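You operate a simulated robot arm through the tools that you are given. There is no shell and no other tool. Be economical: measure what you need, move in short steps, check, and stop when the job is done.

You are at the controls of a simulated robot arm. One attempt, no reset.

## Task
Wipe the small printer's plate, then heat the printer up.
Fine: bed all the way forward, teal cloth back where it lay, then switch on, dial to HEAT, green key once; watch till it shows hot and leave it on.
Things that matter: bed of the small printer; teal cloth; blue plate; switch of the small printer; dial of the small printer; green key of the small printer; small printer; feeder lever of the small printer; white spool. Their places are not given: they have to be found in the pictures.

It is judged by the outcome, as a careful person would: the job done as asked, and still so three seconds after it is handed in. It fails if anything else is knocked over, pushed out of place, dropped, spilled or broken. Flat cloth is picked up by pressing the open fingertips on it (5 to 10 N) and closing them slowly along it; thin cloth reads only 2 to 8 mm in the jaws.

## Robot
A 6-joint arm with a two-finger parallel gripper, fixed in place. Base frame: the origin is at the foot of the arm, x ahead of it, y to its left, z up; the work surface is at about z = 0.89. Units: m, degrees, N and s.
With the tool pointing down near the work surface it reaches from about 0.24 to 0.66 m from the base axis. Its first joint turns from -66.0 to 66.0 degrees. Payload 2.9 kg.
Tool frame: the origin (TCP) lies between the finger pads and is the grasp point; the fingertips stand 0.03 m ahead of it; z points along the fingers, y is the line along which they close. The gripper opens to 0.11 m. The fingers are 0.02 m wide and 0.01 m thick; the gripper's body (0.048 by 0.112 m) begins 0.055 m behind the TCP.
Orientation is told as [roll, pitch, yaw] about the base's x, y, z axes, in that order, counted from this pose: with the fingers straight down and closing along the base's y, the tool's x points along the base's -x, its y along +y and its z along -z.

## Interface
- The arm moves only by the tool jog_arm. Its argument "moves" is a list of rows, each a list of 2 entries, a list of its own where there are three numbers: the shift along the tool's x, y, z in cm, then the turn, a rotation vector about the tool's x, y, z in degrees. In form: [[[dx, dy, dz], [ax, ay, az]], ...]. A call has 1 to 20 rows; each row shifts and turns the commanded pose from where the row before left it, along the tool's axes as they then stand. "claw" is the finger opening in cm, from 0 to 11, set as the call begins (left out, the last holds). A row lasts 0.2 s, in which the tool goes at most 0.05 m and 8.6 degrees; a call with a longer step from one row to the next is refused whole, and so is a gripper value outside its range. Where a pose cannot be reached the arm comes as near as it can. A force on the tool above 60 N (or 10 N above the force at the start of the call, whichever is more), or a blocked arm, ends the call early, and 0.2 s more pass. Each finger travels about 0.108 m/s and halts on what it meets, pressing with about 34 N; the grip force reading is that of the motor and also rises with nothing between the fingers. The clock runs only during rows and for 0.2 s after the last one: add rows that do not move to give the fingers time. It gives the time, the measured TCP pose, the force on the tool (base axes), the opening and the grip force at its end, in the units of the frame above (readings bear some noise), and new pictures: "pictures" is both (left out), scene, wrist or none.
- Cameras (640 x 400 px; columns grow to the right, rows downward): "scene" is fixed at [0.0741, 0.4266, 1.3967]; the picture's right is [-0.80, -0.60, 0.00], its down [-0.27, 0.36, -0.89] and it looks along [0.53, -0.71, -0.45] (base axes); focal length 313 px, centre (320, 200). "wrist" rides on the gripper at [0.072, 0.017, -0.103] in the tool frame; the picture's right is [-0.23, 0.97, 0.00], its down [-0.76, -0.18, -0.62] and it looks along [-0.61, -0.14, 0.78] (tool axes); focal length 222 px, centre (320, 200).
- point_at(camera, pixels): for up to 12 pixels [column, row] of the newest picture of that camera ("zoom" is the newest enlarged one), the place [x, y, z] in the base frame of the surface seen there, good to about 0.002 m. No time passes.
- close_up(camera, box): a new picture of the part [left, top, right, bottom] of that camera's present view, enlarged. No time passes.
- close_job(): hands the job in; it is judged then, once.

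Work in short steps. Measure before you move; look again where a grasp or a placing could have gone wrong, and mend it. You have 80 turns and 170 pictures in all, those below and enlarged ones among them. Open the gripper and draw the arm clear of the work before you hand the job in, unless the task says otherwise; then end with one line.

The tools are called after "Call:" by a JSON object that holds its "method" and its "body". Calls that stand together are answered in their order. jog_arm: Moves the arm, as the interface text tells. Its arguments: {"type":"object","properties":{"moves":{"type":"array","items":{"type":"array"}},"claw":{"type":"number"},"pictures":{"type":"string","enum":["both","scene","wrist","none"]}},"required":["moves"]} The other tools are called the same way: point_at (camera, pixels) gives the place of the surface under pixels of a picture; close_up (camera, box) takes an enlarged picture of a part of a camera's view; close_job () hands the job in.

At the start:

```text
time: 0.0
tcp_pos: [0.3151, -0.2235, 1.2829]
orientation: [-0.1, 0.0, 0.1]
contact_force: [0.8, -0.2, 0.2]
gripper_width: 0.11
gripper_force: 0.1
```

scene: 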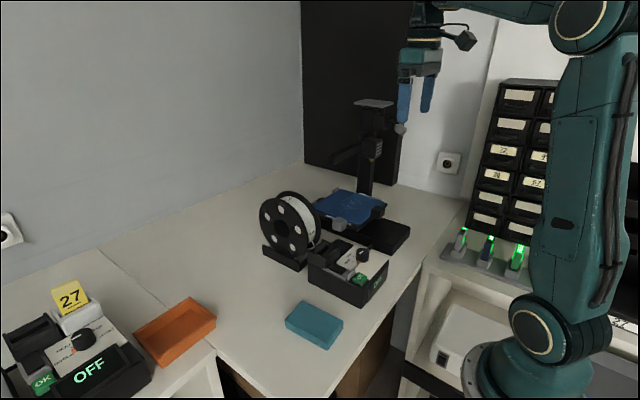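
wrist: 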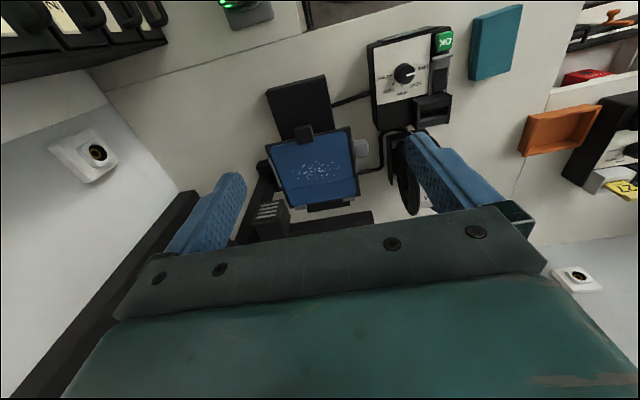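

The pictures show the small printer around (350,215), its control box at (350,270), and a teal cloth at (315,325). I enlarge these for detail.

Call:
{"method": "close_up", "body": {"camera": "scene", "box": [240, 80, 440, 360]}}

Call:
{"method": "close_up", "body": {"camera": "wrist", "box": [230, 0, 550, 220]}}

Call:
{"method": "point_at", "body": {"camera": "wrist", "pixels": [[478, 12], [520, 8], [510, 75], [470, 78], [495, 45], [275, 148], [350, 130], [358, 195], [290, 205], [361, 150], [404, 74], [444, 42]]}}

Call:
{"method": "point_at", "body": {"camera": "scene", "pixels": [[313, 323], [303, 302], [343, 323], [327, 348], [286, 322], [350, 208], [316, 205], [385, 208], [343, 225], [362, 254], [358, 280], [378, 275]]}}

```text
1.43 times, centred on (340, 220) of scene
```

zoom: 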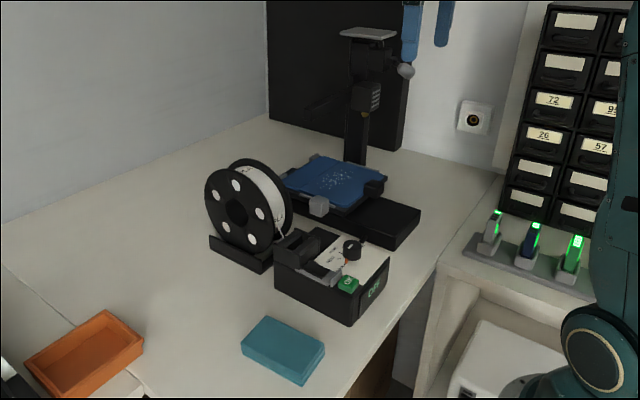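

```text
1.82 times, centred on (390, 110) of wrist
```

zoom: 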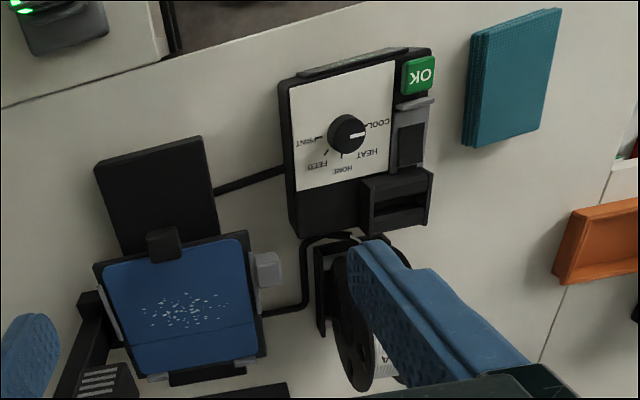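

```text
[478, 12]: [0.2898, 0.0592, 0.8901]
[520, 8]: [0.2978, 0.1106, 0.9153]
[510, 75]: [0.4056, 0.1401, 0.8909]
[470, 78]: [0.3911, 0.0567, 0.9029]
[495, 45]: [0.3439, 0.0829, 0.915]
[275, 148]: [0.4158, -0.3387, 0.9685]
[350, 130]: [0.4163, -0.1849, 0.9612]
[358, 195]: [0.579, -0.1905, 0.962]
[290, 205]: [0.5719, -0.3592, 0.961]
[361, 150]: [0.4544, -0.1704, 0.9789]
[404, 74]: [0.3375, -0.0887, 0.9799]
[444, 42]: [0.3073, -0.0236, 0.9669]
```

```text
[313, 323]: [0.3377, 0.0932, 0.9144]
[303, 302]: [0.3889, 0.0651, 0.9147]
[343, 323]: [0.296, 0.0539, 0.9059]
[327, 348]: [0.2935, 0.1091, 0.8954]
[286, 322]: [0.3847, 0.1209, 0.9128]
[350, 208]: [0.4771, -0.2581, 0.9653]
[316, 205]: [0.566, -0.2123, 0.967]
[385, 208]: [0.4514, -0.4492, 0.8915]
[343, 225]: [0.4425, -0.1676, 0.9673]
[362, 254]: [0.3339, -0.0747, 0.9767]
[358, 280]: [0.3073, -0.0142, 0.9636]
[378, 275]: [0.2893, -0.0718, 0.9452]
```

The control box has the dial, an OK key and a grey piece plus a dark recess; I zoom in on these and on the bed and gantry.

Call:
{"method": "close_up", "body": {"camera": "wrist", "box": [360, 15, 470, 135]}}

Call:
{"method": "close_up", "body": {"camera": "scene", "box": [250, 180, 420, 310]}}

Call:
{"method": "close_up", "body": {"camera": "scene", "box": [310, 85, 430, 250]}}

Call:
{"method": "close_up", "body": {"camera": "wrist", "box": [230, 65, 400, 225]}}

```text
3.33 times, centred on (415, 75) of wrist
```

zoom: 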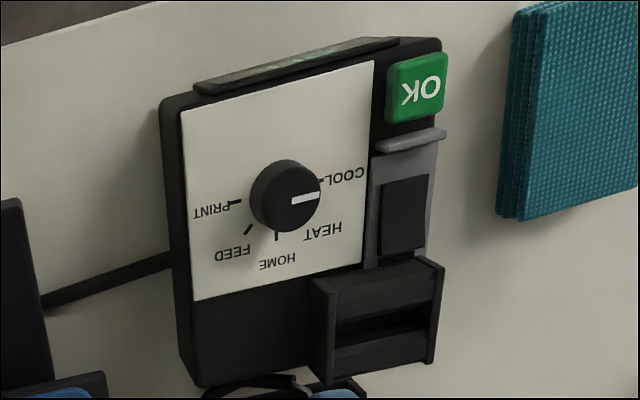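

```text
3.08 times, centred on (335, 245) of scene
```

zoom: 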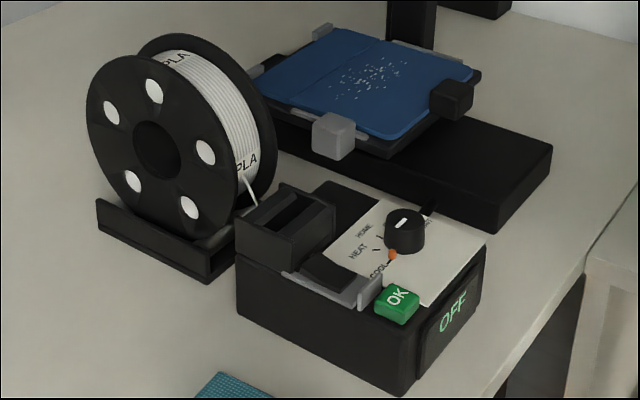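

```text
2.42 times, centred on (370, 168) of scene
```

zoom: 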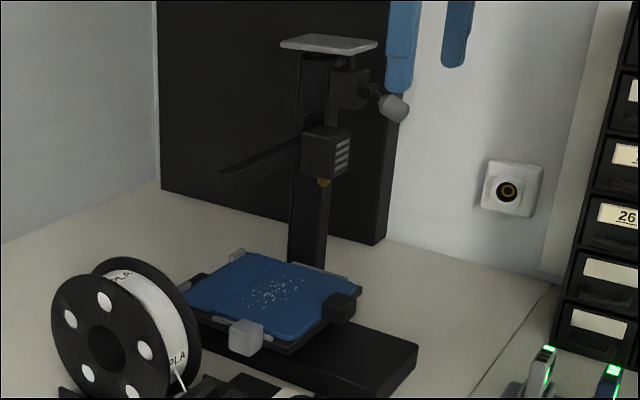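

```text
2.50 times, centred on (315, 145) of wrist
```

zoom: 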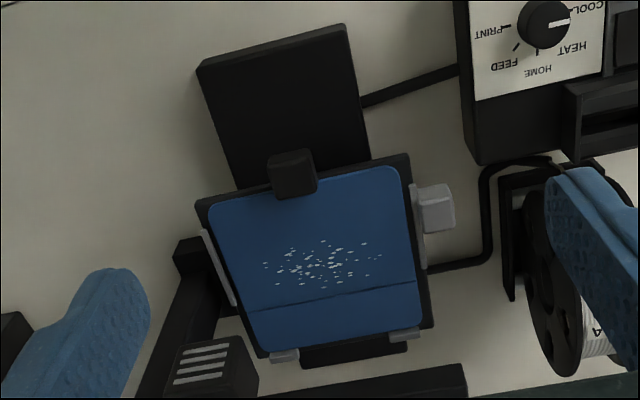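

Dial pointer seems at COOL, HEAT being one notch on. Now I measure gantry, nozzle, bed knobs and control details.

Call:
{"method": "point_at", "body": {"camera": "scene", "pixels": [[375, 103], [380, 128], [352, 155], [345, 158], [372, 148], [333, 225], [369, 213], [341, 224], [366, 165], [395, 235], [409, 232], [330, 265]]}}

Call:
{"method": "point_at", "body": {"camera": "zoom", "pixels": [[290, 175], [295, 190], [433, 208], [275, 60], [270, 270], [360, 245], [320, 265], [350, 280], [220, 350], [280, 300], [190, 290], [405, 190]]}}

Call:
{"method": "close_up", "body": {"camera": "scene", "box": [310, 235, 400, 305]}}

```text
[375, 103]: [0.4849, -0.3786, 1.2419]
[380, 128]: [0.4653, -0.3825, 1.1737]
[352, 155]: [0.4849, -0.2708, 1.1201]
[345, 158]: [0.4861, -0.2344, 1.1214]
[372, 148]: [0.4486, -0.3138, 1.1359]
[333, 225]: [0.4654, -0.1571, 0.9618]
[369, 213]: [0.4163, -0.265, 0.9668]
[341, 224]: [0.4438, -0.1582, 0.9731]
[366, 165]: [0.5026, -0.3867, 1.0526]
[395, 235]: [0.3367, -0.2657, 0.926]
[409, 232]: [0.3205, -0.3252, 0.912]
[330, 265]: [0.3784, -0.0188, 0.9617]
```

```text
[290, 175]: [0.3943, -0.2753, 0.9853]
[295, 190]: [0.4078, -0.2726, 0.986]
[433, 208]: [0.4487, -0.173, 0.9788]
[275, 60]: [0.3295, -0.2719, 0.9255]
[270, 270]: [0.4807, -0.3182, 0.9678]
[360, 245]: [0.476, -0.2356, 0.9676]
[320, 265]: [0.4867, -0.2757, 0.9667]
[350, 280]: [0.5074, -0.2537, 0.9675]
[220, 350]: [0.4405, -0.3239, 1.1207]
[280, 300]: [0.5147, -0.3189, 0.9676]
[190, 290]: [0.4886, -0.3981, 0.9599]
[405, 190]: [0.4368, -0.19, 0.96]
```

```text
5.71 times, centred on (355, 270) of scene
```

zoom: 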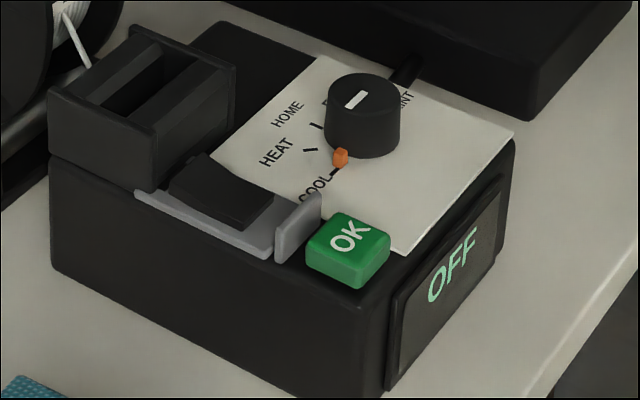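

Before pulling the bed I measure its front black block (wrist ~ (306,133)) and the grey ball lever on the gantry.

Call:
{"method": "close_up", "body": {"camera": "wrist", "box": [270, 105, 380, 175]}}

Call:
{"method": "point_at", "body": {"camera": "zoom", "pixels": [[165, 130], [235, 130], [240, 185], [175, 195], [205, 120], [205, 160], [205, 190], [205, 205], [150, 90], [330, 60], [530, 230], [480, 230]]}}

Call:
{"method": "point_at", "body": {"camera": "scene", "pixels": [[401, 128], [397, 125], [390, 126], [364, 145], [377, 145], [367, 157], [360, 103], [392, 103]]}}

```text
5.71 times, centred on (325, 140) of wrist
```

zoom: 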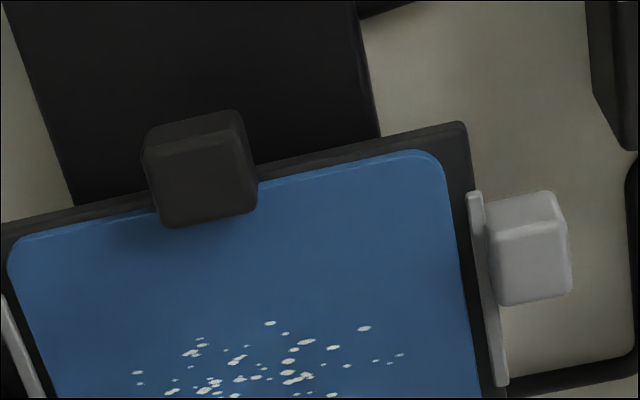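

```text
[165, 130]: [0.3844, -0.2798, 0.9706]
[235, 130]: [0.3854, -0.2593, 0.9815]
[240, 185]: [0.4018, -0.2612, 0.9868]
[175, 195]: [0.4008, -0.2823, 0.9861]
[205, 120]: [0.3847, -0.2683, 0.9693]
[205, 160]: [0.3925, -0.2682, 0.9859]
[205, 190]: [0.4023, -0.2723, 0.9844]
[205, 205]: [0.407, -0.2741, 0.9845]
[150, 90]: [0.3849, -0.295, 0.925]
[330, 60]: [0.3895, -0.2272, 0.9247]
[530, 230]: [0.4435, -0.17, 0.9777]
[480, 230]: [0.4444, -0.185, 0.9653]
```

```text
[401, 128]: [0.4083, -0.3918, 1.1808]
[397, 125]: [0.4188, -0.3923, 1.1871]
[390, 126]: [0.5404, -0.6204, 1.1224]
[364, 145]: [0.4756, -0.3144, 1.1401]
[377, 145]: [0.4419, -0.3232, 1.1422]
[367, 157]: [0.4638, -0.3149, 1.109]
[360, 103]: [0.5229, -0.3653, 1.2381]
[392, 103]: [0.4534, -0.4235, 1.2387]
```

The block spans x 0.384–0.412, y −0.286…−0.256, top z 0.986. I tilt the tool 25° (fingers forward) to keep clear of head and feeder lever, and go above it.

Call:
{"method": "jog_arm", "body": {"moves": [[[0, 0, 0], [0, -8.333, 0]], [[0, 0, 0], [0, -8.333, 0]], [[0, 0, 0], [0, -8.333, 0]], [[1.084, -0.95, 3.974], [0, 0, 0]], [[1.084, -0.95, 3.974], [0, 0, 0]], [[1.084, -0.95, 3.974], [0, 0, 0]], [[1.084, -0.95, 3.974], [0, 0, 0]], [[1.084, -0.95, 3.974], [0, 0, 0]], [[0, 0, 0], [0, 0, 0]]], "claw": 6}}

```text
time: 2.0
tcp_pos: [0.3958, -0.3541, 1.266]
orientation: [0.2, -21.9, -0.1]
contact_force: [0.2, 0.3, -0.2]
gripper_width: 0.0596
gripper_force: 0.1
out of reach, approached as far as the arm can: row 1, 2, 3, 4, 5, 6, 7, 8
```

scene: 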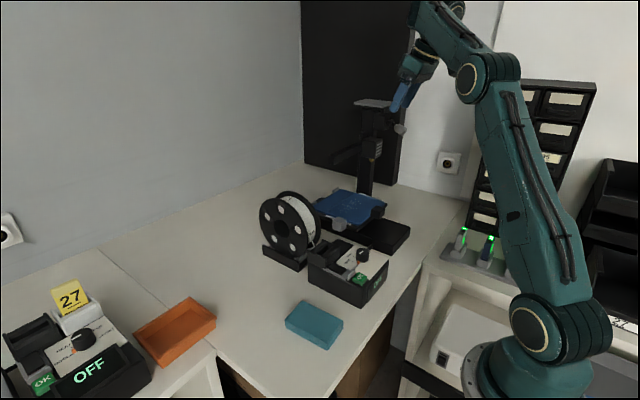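
wrist: 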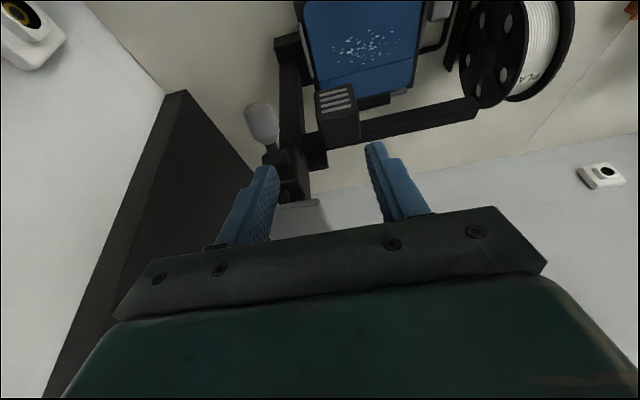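

The arm could not follow and stopped near the gantry top (no contact). I add a no-motion row to see whether the commanded pose persists, moving nothing else.

Call:
{"method": "jog_arm", "body": {"moves": [[[0, 0, 0], [0, 0, 0]]], "pictures": "none"}}

```text
time: 2.4
tcp_pos: [0.3958, -0.3527, 1.2654]
orientation: [0.4, -22.0, -0.1]
contact_force: [0.4, 0.1, -0.3]
gripper_width: 0.0595
gripper_force: 0.2
```

The command has reset to the real pose. I slide sideways (+y) away from the gantry at this height, keeping the tilt.

Call:
{"method": "jog_arm", "body": {"moves": [[[0, 3, 0], [0, 0, 0]], [[0, 3, 0], [0, 0, 0]], [[0, 3, 0], [0, 0, 0]], [[0, 0, 0], [0, 0, 0]]], "pictures": "none"}}

```text
time: 3.4
tcp_pos: [0.4103, -0.279, 1.2991]
orientation: [0.3, -21.8, -0.2]
contact_force: [-0.4, 0.2, 0.2]
gripper_width: 0.0599
gripper_force: 0.0
out of reach, approached as far as the arm can: row 1, 2, 3
```

Tilting seems limited when high. I go back to vertical, draw back to x≈0.33, y≈-0.2 and then check.

Call:
{"method": "jog_arm", "body": {"moves": [[[0, 0, 0], [0, 7.3, 0]], [[0, 0, 0], [0, 7.3, 0]], [[0, 0, 0], [0, 7.3, 0]], [[2.5, 2.5, 0], [0, 0, 0]], [[2.5, 2.5, 0], [0, 0, 0]], [[2.5, 2.5, 0], [0, 0, 0]], [[0, 0, 0], [0, 0, 0]]], "pictures": "none"}}

```text
time: 5.0
tcp_pos: [0.3351, -0.2065, 1.2958]
orientation: [0.2, -0.2, -0.1]
contact_force: [0.4, 0.2, -1.2]
gripper_width: 0.0601
gripper_force: 0.0
```

Vertical works. I descend to z≈1.10 here (free of printer and box), then try the tilt.

Call:
{"method": "jog_arm", "body": {"moves": [[[0, 0, 3.9], [0, 0, 0]], [[0, 0, 3.9], [0, 0, 0]], [[0, 0, 3.9], [0, 0, 0]], [[0, 0, 3.9], [0, 0, 0]], [[0, 0, 3.9], [0, 0, 0]], [[0, 0, 0], [0, -8, 0]], [[0, 0, 0], [0, -8, 0]], [[0, 0, 0], [0, 0, 0]]], "pictures": "none"}}

```text
time: 6.8
tcp_pos: [0.3399, -0.2137, 1.1209]
orientation: [0.3, -16.3, -0.1]
contact_force: [0.3, -0.1, 0.5]
gripper_width: 0.06
gripper_force: 0.1
out of reach, approached as far as the arm can: row 2, 3, 4
```

Tilt is now −16° at (0.34,−0.214,1.121), good enough. I move to a stand-off just above and before the block.

Call:
{"method": "jog_arm", "body": {"moves": [[[-0.13, -1.9, 2.5], [0, 0, 0]], [[-0.13, -1.9, 2.5], [0, 0, 0]], [[-0.13, -1.9, 2.5], [0, 0, 0]], [[0, 0, 0], [0, 0, 0]]]}}

```text
time: 7.8
tcp_pos: [0.3629, -0.2725, 1.0496]
orientation: [0.2, -16.1, -0.1]
contact_force: [0.0, 0.2, 0.0]
gripper_width: 0.06
gripper_force: 0.0
```

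scene: 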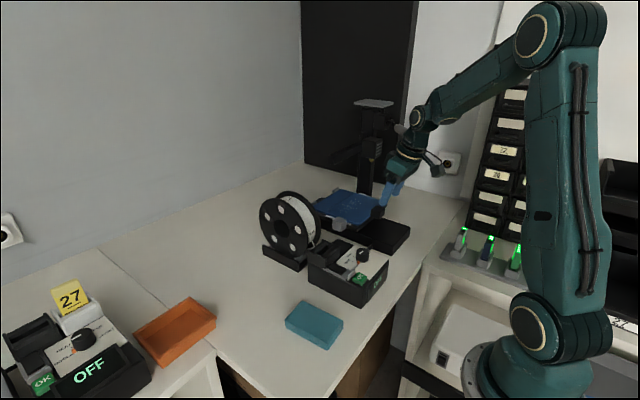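
wrist: 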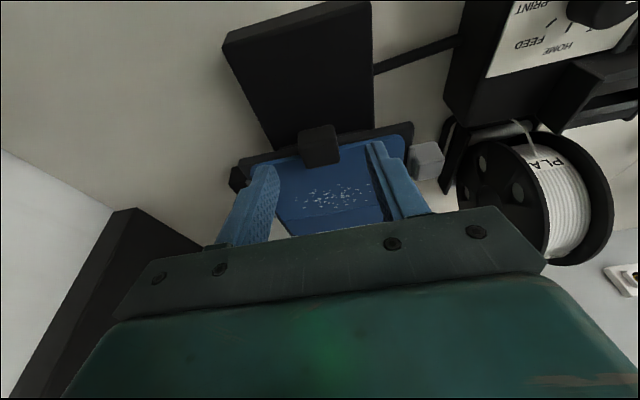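

Aligned in y with the block. I advance 5.5 cm so the fingers straddle it, then close.

Call:
{"method": "jog_arm", "body": {"moves": [[[-0.39, 0.05, 1.83], [0, 0, 0]], [[-0.39, 0.05, 1.83], [0, 0, 0]], [[-0.39, 0.05, 1.83], [0, 0, 0]], [[0, 0, 0], [0, 0, 0]]]}}

Call:
{"method": "jog_arm", "body": {"moves": [[[0, 0, 0], [0, 0, 0]], [[0, 0, 0], [0, 0, 0]], [[0, 0, 0], [0, 0, 0]]], "claw": 2, "pictures": "none"}}

```text
time: 8.8
tcp_pos: [0.391, -0.2682, 1.0011]
orientation: [0.2, -16.2, -0.1]
contact_force: [0.7, 0.4, -0.1]
gripper_width: 0.0601
gripper_force: 0.1
```

scene: 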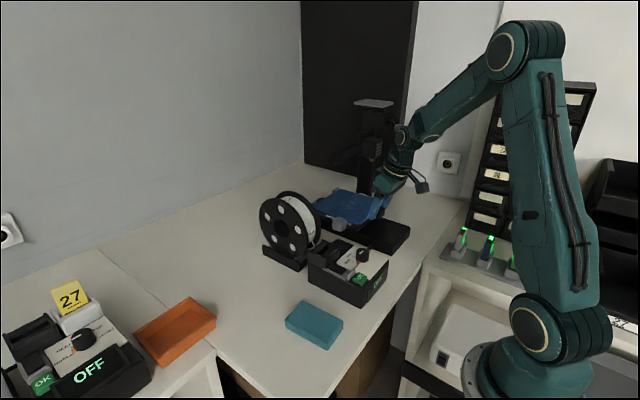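
wrist: 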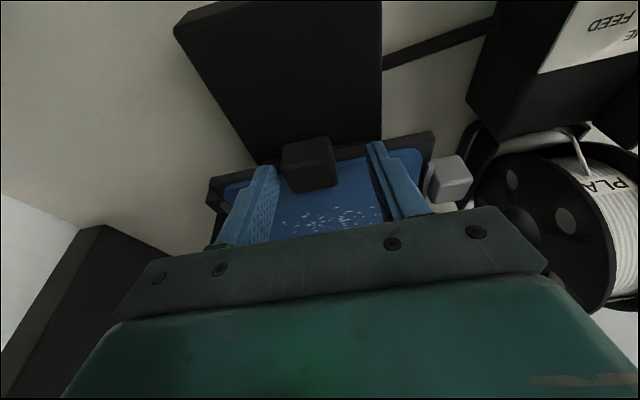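

```text
time: 9.6
tcp_pos: [0.3894, -0.2679, 1.001]
orientation: [0.2, -16.2, 0.0]
contact_force: [-0.6, -11.3, -0.3]
gripper_width: 0.0335
gripper_force: 33.8
```

The block is held (3.35 cm). I relax the sideways offset and pull along −x horizontally, slowly.

Call:
{"method": "jog_arm", "body": {"moves": [[[0.48, -0.2, -0.14], [0, 0, 0]], [[0.96, 0, -0.281], [0, 0, 0]], [[0.96, 0, -0.281], [0, 0, 0]], [[0.96, 0, -0.281], [0, 0, 0]], [[0.96, 0, -0.281], [0, 0, 0]]]}}

```text
time: 10.8
tcp_pos: [0.3448, -0.27, 1.0009]
orientation: [0.2, -16.2, 0.0]
contact_force: [2.6, 0.9, 7.4]
gripper_width: 0.0334
gripper_force: 34.2
```

scene: 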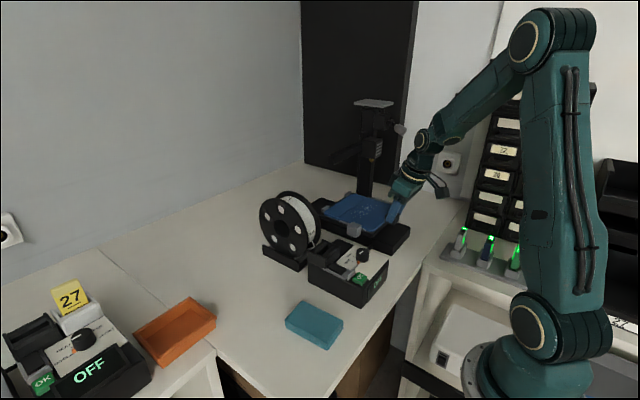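
wrist: 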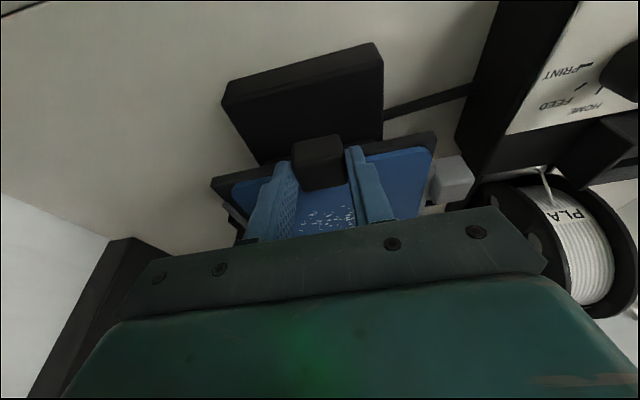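

The bed slides with low force. I keep pulling.

Call:
{"method": "jog_arm", "body": {"moves": [[[0.96, 0, -0.281], [0, 0, 0]], [[0.96, 0, -0.281], [0, 0, 0]], [[0.96, 0, -0.281], [0, 0, 0]], [[0.96, 0, -0.281], [0, 0, 0]], [[0.96, 0, -0.281], [0, 0, 0]]]}}

```text
time: 12.0
tcp_pos: [0.2932, -0.2701, 1.0005]
orientation: [0.2, -16.1, -0.1]
contact_force: [1.1, -1.1, 3.2]
gripper_width: 0.0331
gripper_force: 34.0
```

scene: 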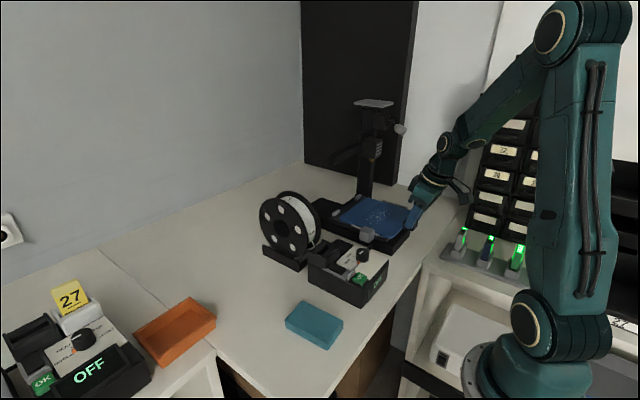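
wrist: 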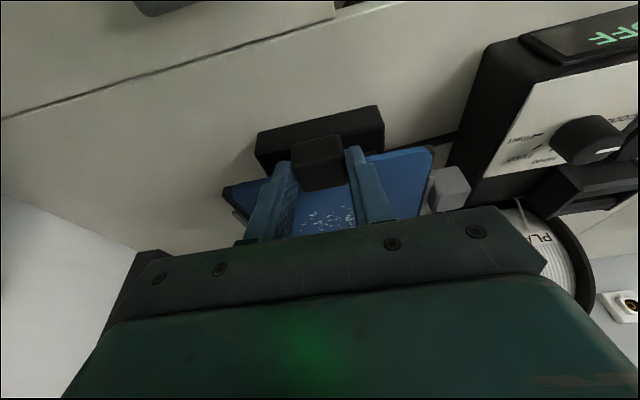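

Still free; about 3 cm of rail visible ahead. I continue in 0.6 cm rows until it stops.

Call:
{"method": "jog_arm", "body": {"moves": [[[0.58, 0, -0.17], [0, 0, 0]], [[0.58, 0, -0.17], [0, 0, 0]], [[0.58, 0, -0.17], [0, 0, 0]], [[0.58, 0, -0.17], [0, 0, 0]], [[0.58, 0, -0.17], [0, 0, 0]]]}}

```text
time: 13.2
tcp_pos: [0.2633, -0.2699, 1.0011]
orientation: [0.3, -16.0, 0.0]
contact_force: [0.6, 0.7, 0.8]
gripper_width: 0.0336
gripper_force: 33.7
```

scene: 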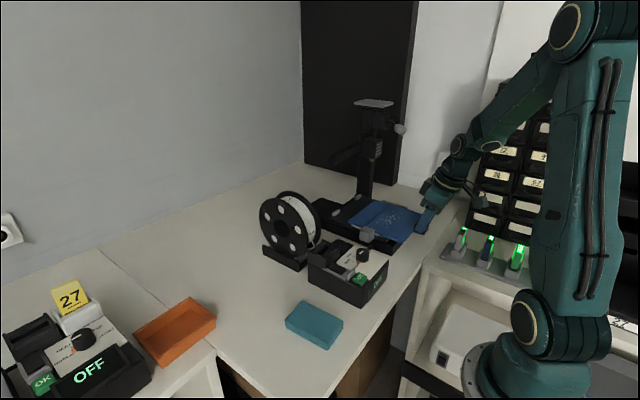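
wrist: 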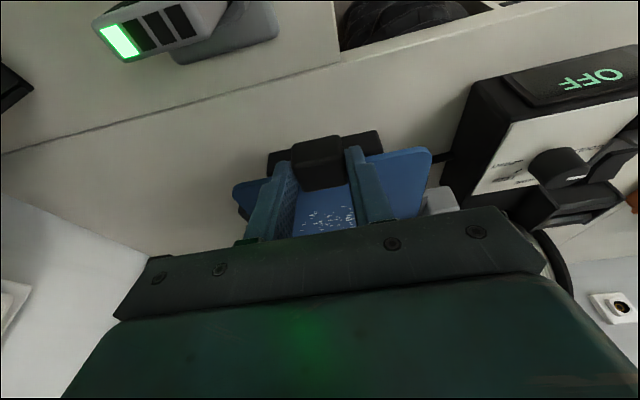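

The grey knob did not move in the last step (scene (366,234) both times) — I check whether the plate is coming off the bed.

Call:
{"method": "close_up", "body": {"camera": "scene", "box": [320, 170, 460, 260]}}

Call:
{"method": "close_up", "body": {"camera": "wrist", "box": [220, 110, 470, 250]}}

```text
4.44 times, centred on (390, 215) of scene
```

zoom: 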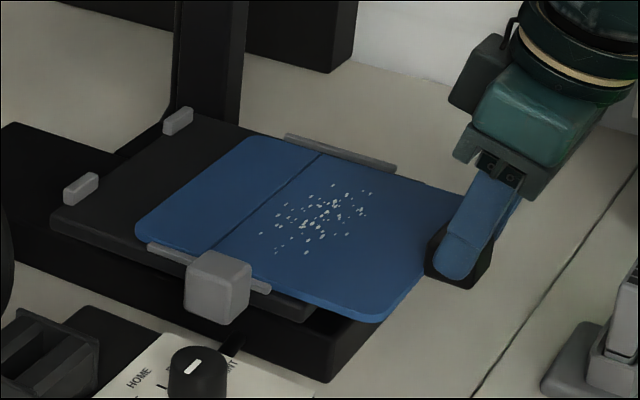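

```text
2.56 times, centred on (345, 180) of wrist
```

zoom: 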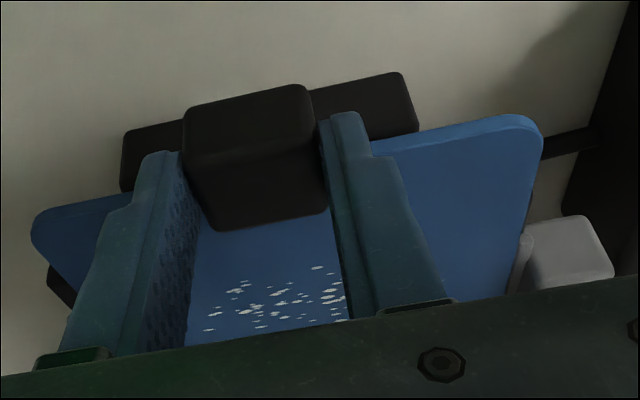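

The black block is the plate's tab: the bed hit its stop and the plate has slid part way out of its side rails. I measure how far, to slide it back to its rear clips.

Call:
{"method": "point_at", "body": {"camera": "scene", "pixels": [[367, 229], [371, 237], [359, 187], [338, 212], [352, 222], [375, 200], [401, 241], [384, 240]]}}

```text
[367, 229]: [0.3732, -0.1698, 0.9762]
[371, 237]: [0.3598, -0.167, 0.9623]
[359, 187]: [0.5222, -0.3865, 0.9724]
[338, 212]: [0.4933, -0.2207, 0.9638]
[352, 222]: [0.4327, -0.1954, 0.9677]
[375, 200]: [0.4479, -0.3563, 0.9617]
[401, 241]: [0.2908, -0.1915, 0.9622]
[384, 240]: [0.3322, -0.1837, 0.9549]
```

Bed moved ~7.5 cm, plate 12.6 cm, so the plate is ~5 cm out. Still holding the tab, I push it back 5 cm and watch bed and plate.

Call:
{"method": "jog_arm", "body": {"moves": [[[-0.96, 0, 0.281], [0, 0, 0]], [[-0.96, 0, 0.281], [0, 0, 0]], [[-0.96, 0, 0.281], [0, 0, 0]], [[-0.96, 0, 0.281], [0, 0, 0]], [[-0.96, 0, 0.281], [0, 0, 0]]], "pictures": "scene"}}

Call:
{"method": "close_up", "body": {"camera": "scene", "box": [320, 170, 460, 260]}}

```text
time: 14.4
tcp_pos: [0.3155, -0.27, 1.0004]
orientation: [0.2, -16.2, -0.1]
contact_force: [-3.4, 0.0, 8.0]
gripper_width: 0.0331
gripper_force: 34.2
```

scene: 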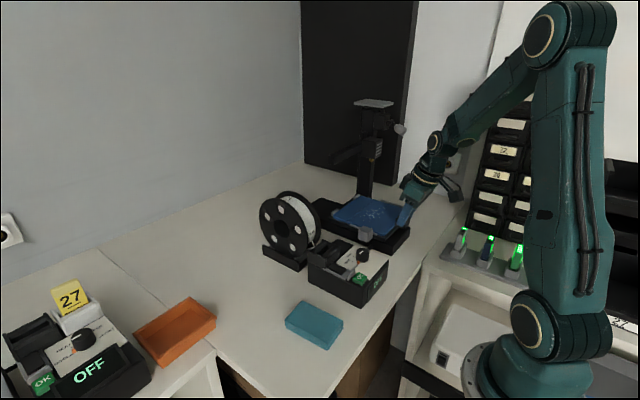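

```text
4.44 times, centred on (390, 215) of scene
```

zoom: 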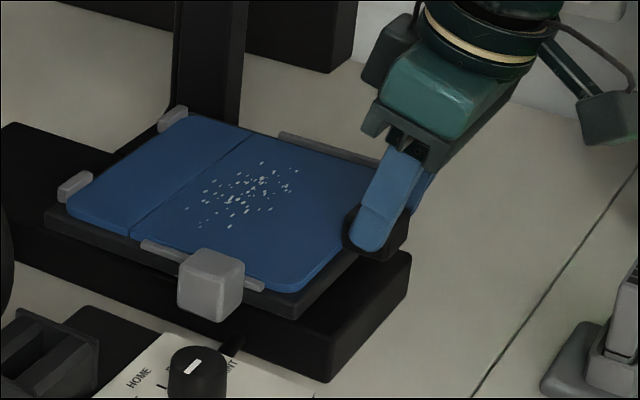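

The plate looks seated against the rear clips again. I verify against the original offset (tab vs knob).

Call:
{"method": "point_at", "body": {"camera": "zoom", "pixels": [[210, 262], [238, 275], [212, 285], [180, 270], [78, 180], [90, 195], [190, 120], [245, 270]]}}

Call:
{"method": "close_up", "body": {"camera": "scene", "box": [325, 185, 395, 245]}}

```text
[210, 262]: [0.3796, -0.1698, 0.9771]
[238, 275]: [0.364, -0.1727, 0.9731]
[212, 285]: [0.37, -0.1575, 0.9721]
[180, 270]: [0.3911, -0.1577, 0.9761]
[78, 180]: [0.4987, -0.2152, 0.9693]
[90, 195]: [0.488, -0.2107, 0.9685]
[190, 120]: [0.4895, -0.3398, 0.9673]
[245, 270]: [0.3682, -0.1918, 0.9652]
```

```text
6.67 times, centred on (360, 215) of scene
```

zoom: 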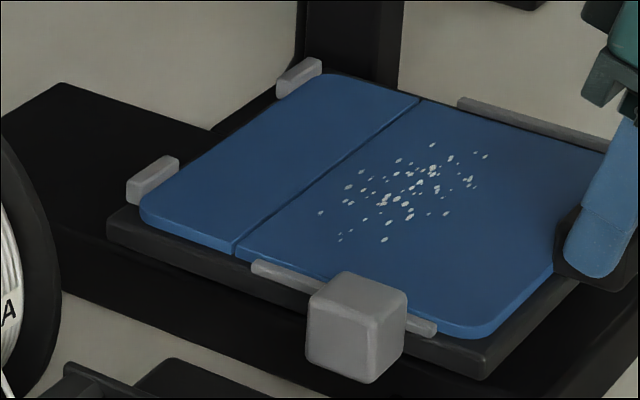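

Plate is seated. I open, rise straight up 8 cm, return to vertical, and close the fingers for pulling the bed by its grey knob (x 0.364–0.392, y −0.186…−0.157).

Call:
{"method": "jog_arm", "body": {"moves": [[[0, 0, 0], [0, 0, 0]], [[0, 0, 0], [0, 0, 0]], [[-0.56, 0, -1.92], [0, 0, 0]], [[-0.56, 0, -1.92], [0, 0, 0]], [[-0.56, 0, -1.92], [0, 0, 0]], [[-0.56, 0, -1.92], [0, 0, 0]], [[0, 0, 0], [0, 8.1, 0]], [[0, 0, 0], [0, 8.1, 0]], [[0, 0, 0], [0, 0, 0]]], "claw": 6, "pictures": "scene"}}

```text
time: 16.4
tcp_pos: [0.3148, -0.2708, 1.0813]
orientation: [0.1, 0.1, -0.1]
contact_force: [0.2, -0.2, 0.9]
gripper_width: 0.0601
gripper_force: 0.1
```

scene: 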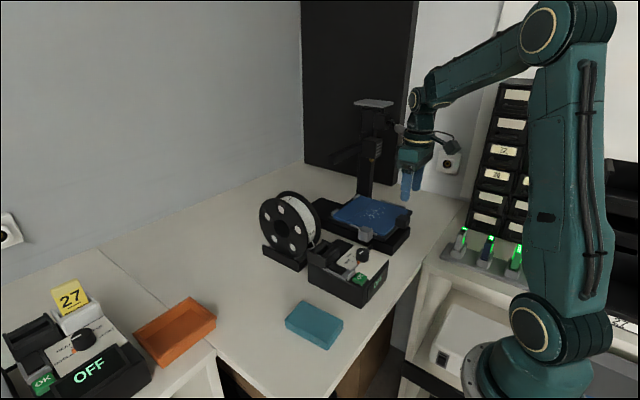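

Vertical at (0.315,−0.271,1.081). I move over the spot just behind the grey knob with the fingers closed.

Call:
{"method": "jog_arm", "body": {"moves": [[[-3.23, 3.36, 0.5], [0, 0, 0]], [[-3.23, 3.36, 0.5], [0, 0, 0]], [[-3.23, 3.36, 0.5], [0, 0, 0]], [[0, 0, 0], [0, 0, 0]]], "claw": 0}}

Call:
{"method": "close_up", "body": {"camera": "scene", "box": [310, 170, 430, 260]}}

```text
time: 17.4
tcp_pos: [0.4117, -0.1674, 1.0654]
orientation: [0.2, 0.0, -0.1]
contact_force: [-0.2, -0.2, 0.2]
gripper_width: 0.0
gripper_force: 34.0
```

scene: 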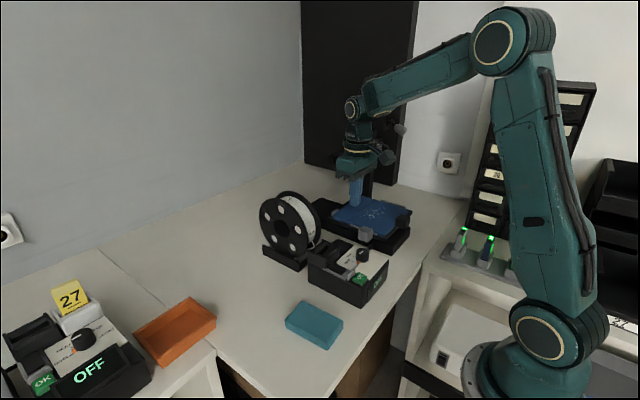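
wrist: 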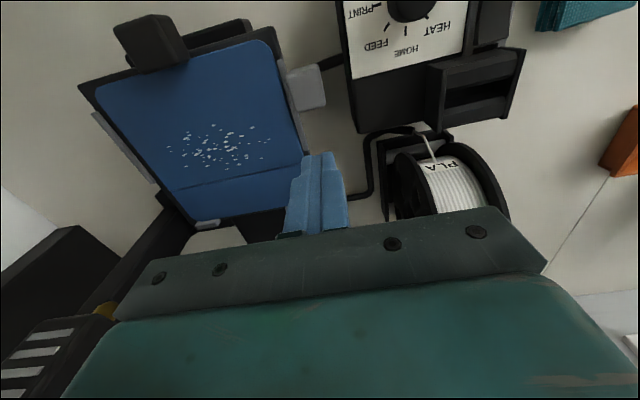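

```text
4.44 times, centred on (370, 215) of scene
```

zoom: 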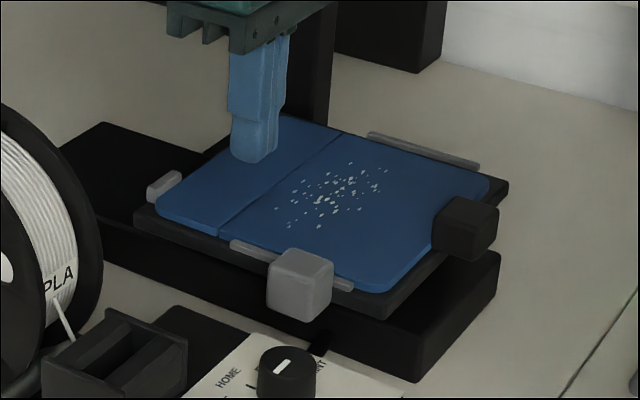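

Fingers are behind the knob column (wrist (318,190)). I descend beside the bed to z≈0.985.

Call:
{"method": "jog_arm", "body": {"moves": [[[0, 0, 2.0], [0, 0, 0]], [[0, 0, 2.0], [0, 0, 0]], [[0, 0, 2.0], [0, 0, 0]], [[0, 0, 2.0], [0, 0, 0]], [[0, 0, 0], [0, 0, 0]]]}}

Call:
{"method": "jog_arm", "body": {"moves": [[[0.4, 0, 0], [0, 0, 0]], [[0.4, 0, 0], [0, 0, 0]], [[0.4, 0, 0], [0, 0, 0]], [[0.4, 0, 0], [0, 0, 0]], [[0, 0, 0], [0, 0, 0]]]}}

```text
time: 18.6
tcp_pos: [0.411, -0.1689, 0.9853]
orientation: [0.2, 0.0, 0.0]
contact_force: [0.3, -0.2, 0.3]
gripper_width: 0.0002
gripper_force: 34.0
```

scene: 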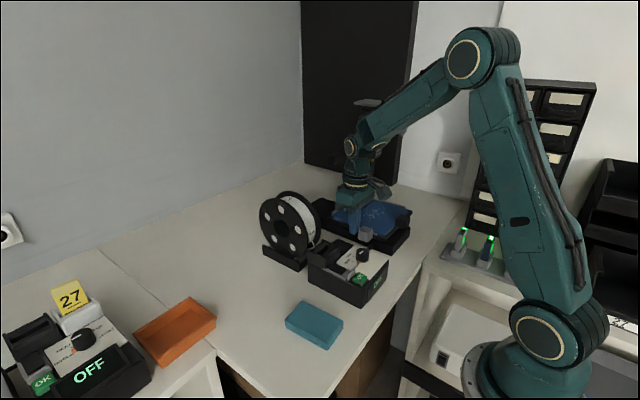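
wrist: 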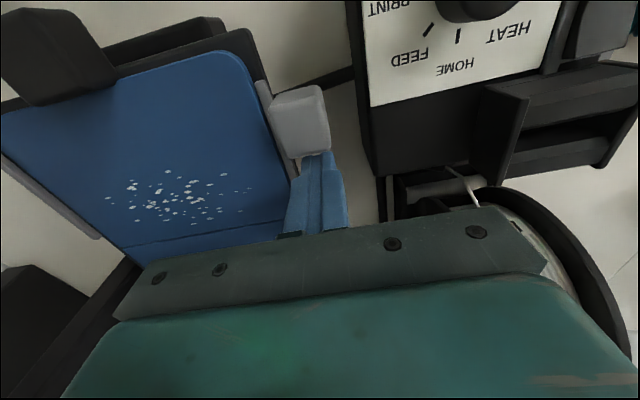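

```text
time: 19.8
tcp_pos: [0.3997, -0.1685, 0.9858]
orientation: [0.1, -0.7, 0.3]
contact_force: [41.1, 7.3, -11.2]
gripper_width: 0.0
gripper_force: 33.9
```

scene: 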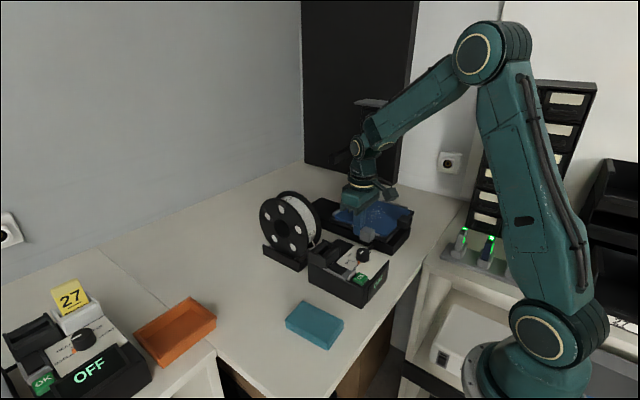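
wrist: 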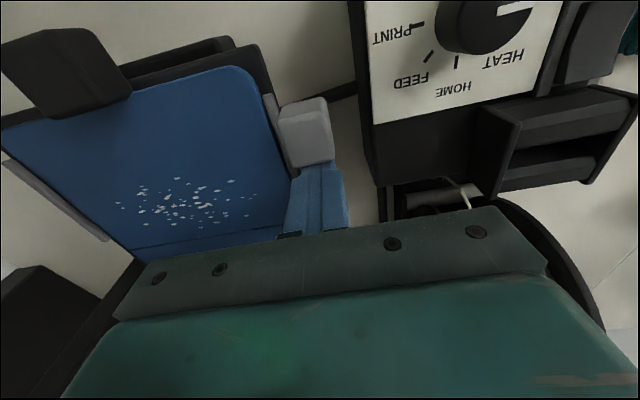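

At the stop (41 N against the knob). I back off, rise, draw to x≈0.34 and go over the teal cloth.

Call:
{"method": "jog_arm", "body": {"moves": [[[-0.8, 0, 0], [0, 0, 0]], [[0, 0, -3.5], [0, 0, 0]], [[0, 0, -3.5], [0, 0, 0]], [[0, 0, -3.5], [0, 0, 0]], [[3, 0, -1], [0, 0, 0]], [[3.5, 3.6, 0], [0, 0, 0]], [[0, 4.3, 0], [0, 0, 0]], [[0, 4.3, 0], [0, 0, 0]], [[0, 4.3, 0], [0, 0, 0]], [[0, 4.3, 0], [0, 0, 0]], [[0, 4.3, 0], [0, 0, 0]], [[0, 0, 0], [0, 0, 0]]]}}

Call:
{"method": "close_up", "body": {"camera": "scene", "box": [310, 170, 430, 260]}}

```text
refused: row 6 steps farther than a row can; nothing moved
```

```text
4.44 times, centred on (370, 215) of scene
```

zoom: 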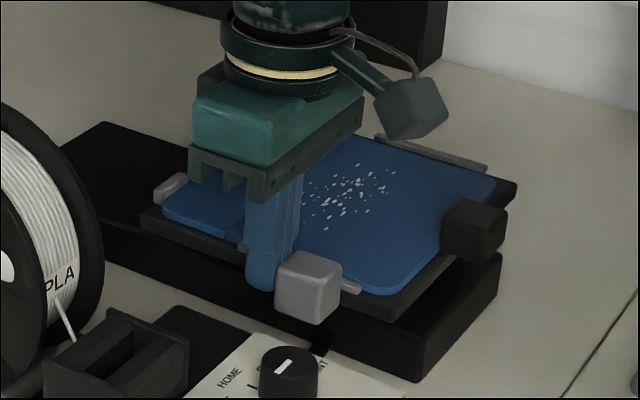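

One row was a hair too long; I repeat with shorter rows.

Call:
{"method": "jog_arm", "body": {"moves": [[[-0.8, 0, 0], [0, 0, 0]], [[0, 0, -3.5], [0, 0, 0]], [[0, 0, -3.5], [0, 0, 0]], [[0, 0, -3.5], [0, 0, 0]], [[3.5, 0, -1], [0, 0, 0]], [[3.5, 2.5, 0], [0, 0, 0]], [[0, 4.5, 0], [0, 0, 0]], [[0, 4.5, 0], [0, 0, 0]], [[0, 4.5, 0], [0, 0, 0]], [[0, 4.5, 0], [0, 0, 0]], [[0, 4.5, 0], [0, 0, 0]], [[0, 0, 0], [0, 0, 0]]]}}

Call:
{"method": "close_up", "body": {"camera": "scene", "box": [310, 170, 430, 260]}}

Call:
{"method": "close_up", "body": {"camera": "scene", "box": [270, 290, 360, 360]}}

```text
time: 22.4
tcp_pos: [0.3316, 0.0805, 1.1043]
orientation: [0.2, 0.2, -0.1]
contact_force: [0.4, -0.4, -0.3]
gripper_width: 0.0
gripper_force: 33.9
```

scene: 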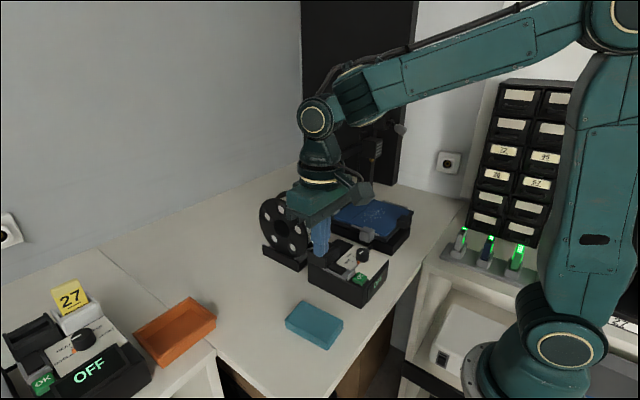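
wrist: 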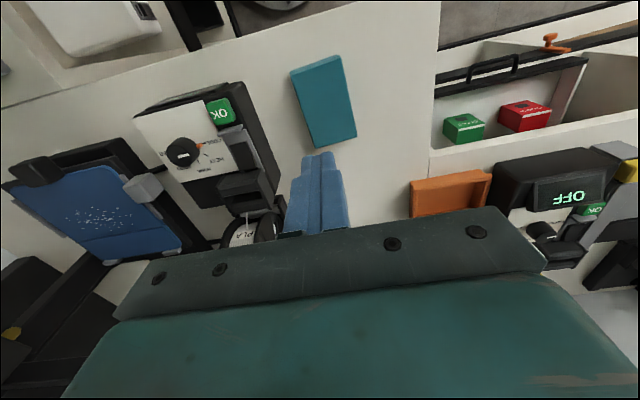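

```text
4.44 times, centred on (370, 215) of scene
```

zoom: 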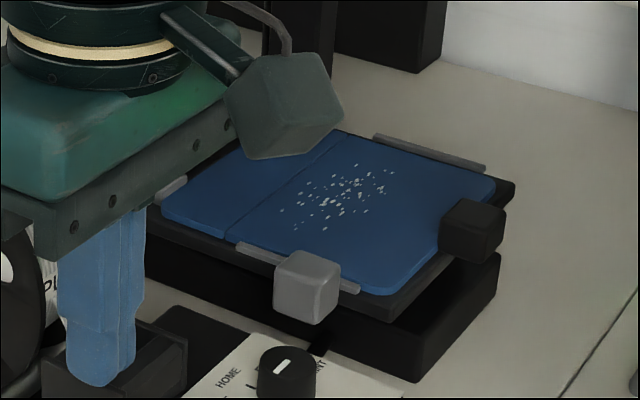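

```text
5.71 times, centred on (315, 325) of scene
```

zoom: 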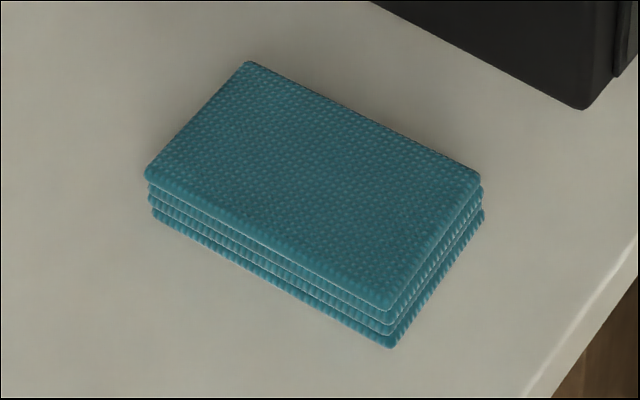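

The cloth is a four-layer folded pad. I measure its top corners exactly.

Call:
{"method": "point_at", "body": {"camera": "zoom", "pixels": [[252, 70], [472, 180], [386, 302], [155, 176], [315, 185], [320, 108], [270, 240], [428, 240], [200, 122], [390, 345]]}}

Call:
{"method": "point_at", "body": {"camera": "wrist", "pixels": [[293, 73], [337, 56], [355, 135], [315, 147], [325, 100]]}}

```text
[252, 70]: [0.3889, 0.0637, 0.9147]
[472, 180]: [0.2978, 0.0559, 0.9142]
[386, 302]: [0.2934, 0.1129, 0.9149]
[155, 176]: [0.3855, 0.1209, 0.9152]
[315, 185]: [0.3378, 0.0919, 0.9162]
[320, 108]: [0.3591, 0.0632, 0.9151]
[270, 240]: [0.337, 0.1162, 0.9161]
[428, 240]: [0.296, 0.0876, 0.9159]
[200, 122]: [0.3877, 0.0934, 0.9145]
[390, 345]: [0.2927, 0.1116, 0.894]
```

```text
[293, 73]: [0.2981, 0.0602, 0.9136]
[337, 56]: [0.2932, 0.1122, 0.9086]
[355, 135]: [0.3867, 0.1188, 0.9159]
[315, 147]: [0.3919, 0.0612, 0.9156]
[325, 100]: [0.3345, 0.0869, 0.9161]
```

Pad centre (0.3415, 0.088), 9.6×5.9 cm, turned ~5°, top z 0.915. I open to 9 cm, turn 5°, centre over it and descend to z≈0.96.

Call:
{"method": "jog_arm", "body": {"moves": [[[-1.0, 0.78, 0], [0, 0, 0]], [[0, 0, 0], [0, 0, -5.1]], [[0, 0, 3.6], [0, 0, 0]], [[0, 0, 3.6], [0, 0, 0]], [[0, 0, 3.6], [0, 0, 0]], [[0, 0, 3.6], [0, 0, 0]], [[0, 0, 0], [0, 0, 0]]], "claw": 9}}

```text
time: 24.0
tcp_pos: [0.3437, 0.0878, 0.9596]
orientation: [0.2, 0.0, 5.1]
contact_force: [0.0, 0.0, -0.6]
gripper_width: 0.0899
gripper_force: 0.0
```

scene: 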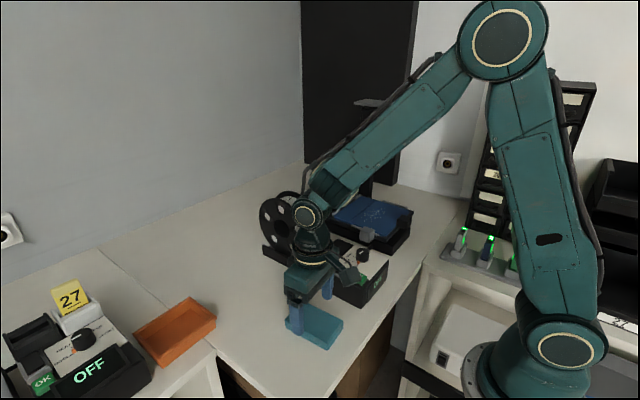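
wrist: 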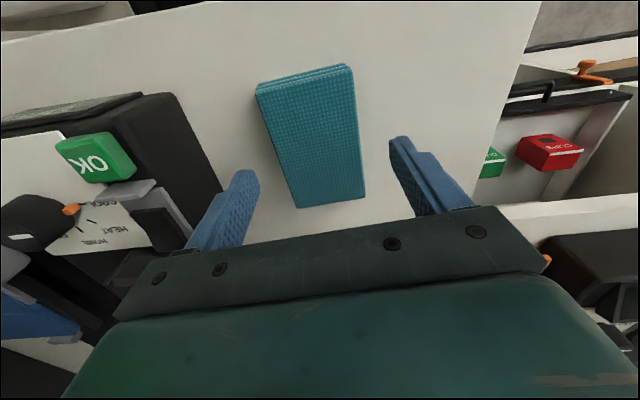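

The pad lies between the fingers. Down 3 cm and close.

Call:
{"method": "jog_arm", "body": {"moves": [[[0.2, 0, 1.0], [0, 0, 0]], [[0, 0, 1.0], [0, 0, 0]], [[0, 0, 0.9], [0, 0, 0]], [[0, 0, 0], [0, 0, 0]]], "pictures": "none"}}

Call:
{"method": "jog_arm", "body": {"moves": [[[0, 0, 0], [0, 0, 0]], [[0, 0, 0], [0, 0, 0]], [[0, 0, 0], [0, 0, 0]], [[0, 0, 0], [0, 0, 0]]], "claw": 4.5}}

```text
time: 25.0
tcp_pos: [0.3405, 0.0881, 0.9308]
orientation: [0.2, 0.0, 5.1]
contact_force: [-0.7, -0.5, -0.2]
gripper_width: 0.0902
gripper_force: 0.0
```

```text
time: 26.0
tcp_pos: [0.3411, 0.089, 0.9303]
orientation: [0.2, -0.1, 5.1]
contact_force: [-0.8, 0.3, 0.2]
gripper_width: 0.0639
gripper_force: 33.7
```

scene: 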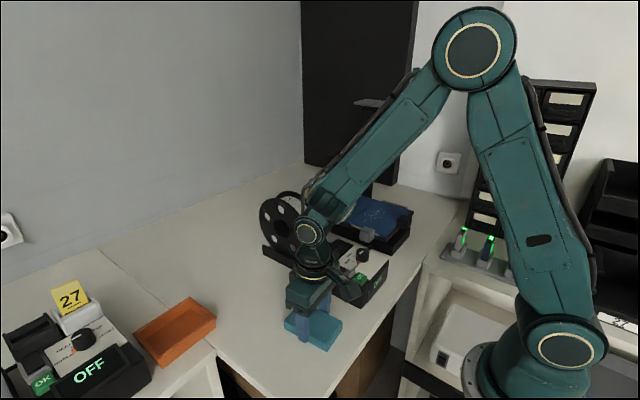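
wrist: 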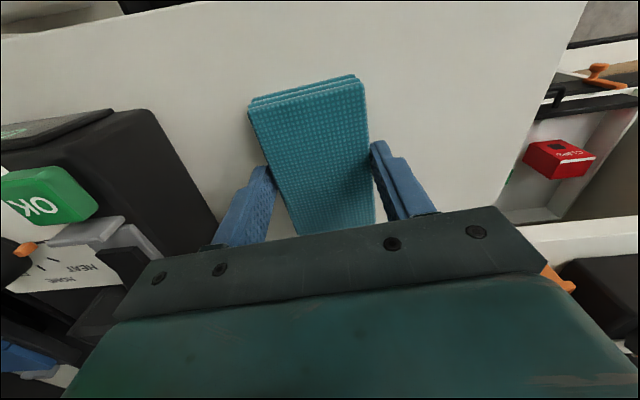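

Held (6.4 cm). I lift to z≈1.10 and measure the dust on the plate now.

Call:
{"method": "jog_arm", "body": {"moves": [[[0, 0, -1.5], [0, 0, 0]], [[0, 0, -3.5], [0, 0, 0]], [[0, 0, -4], [0, 0, 0]], [[0, 0, -4], [0, 0, 0]], [[0, 0, -4], [0, 0, 0]], [[0, 0, 0], [0, 0, 0]]]}}

Call:
{"method": "close_up", "body": {"camera": "scene", "box": [310, 120, 430, 260]}}

```text
time: 27.4
tcp_pos: [0.3421, 0.0873, 1.0981]
orientation: [0.2, 0.1, 5.1]
contact_force: [-0.4, -0.8, 0.1]
gripper_width: 0.0451
gripper_force: 0.1
```

scene: 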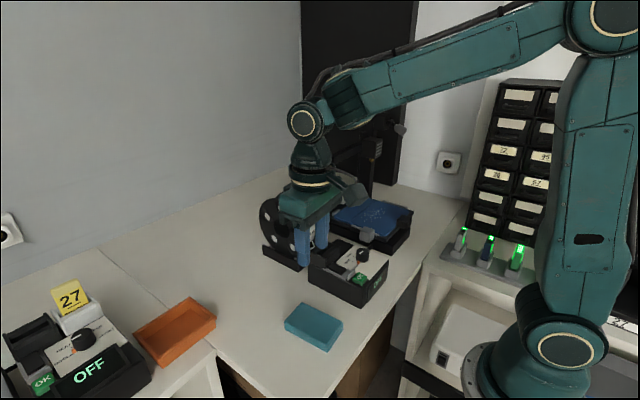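
wrist: 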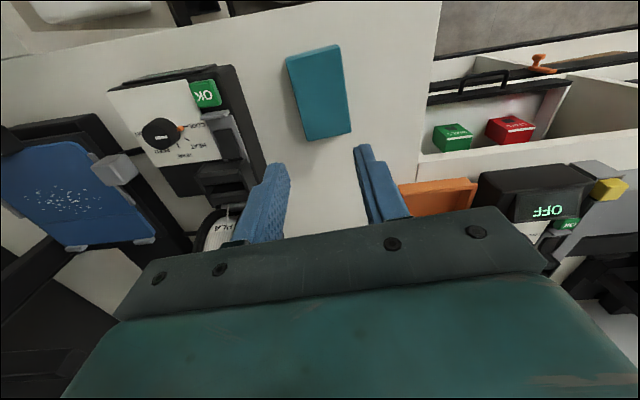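

```text
2.86 times, centred on (370, 190) of scene
```

zoom: 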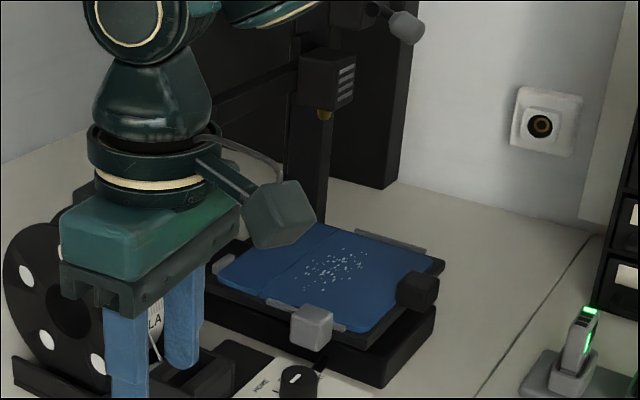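

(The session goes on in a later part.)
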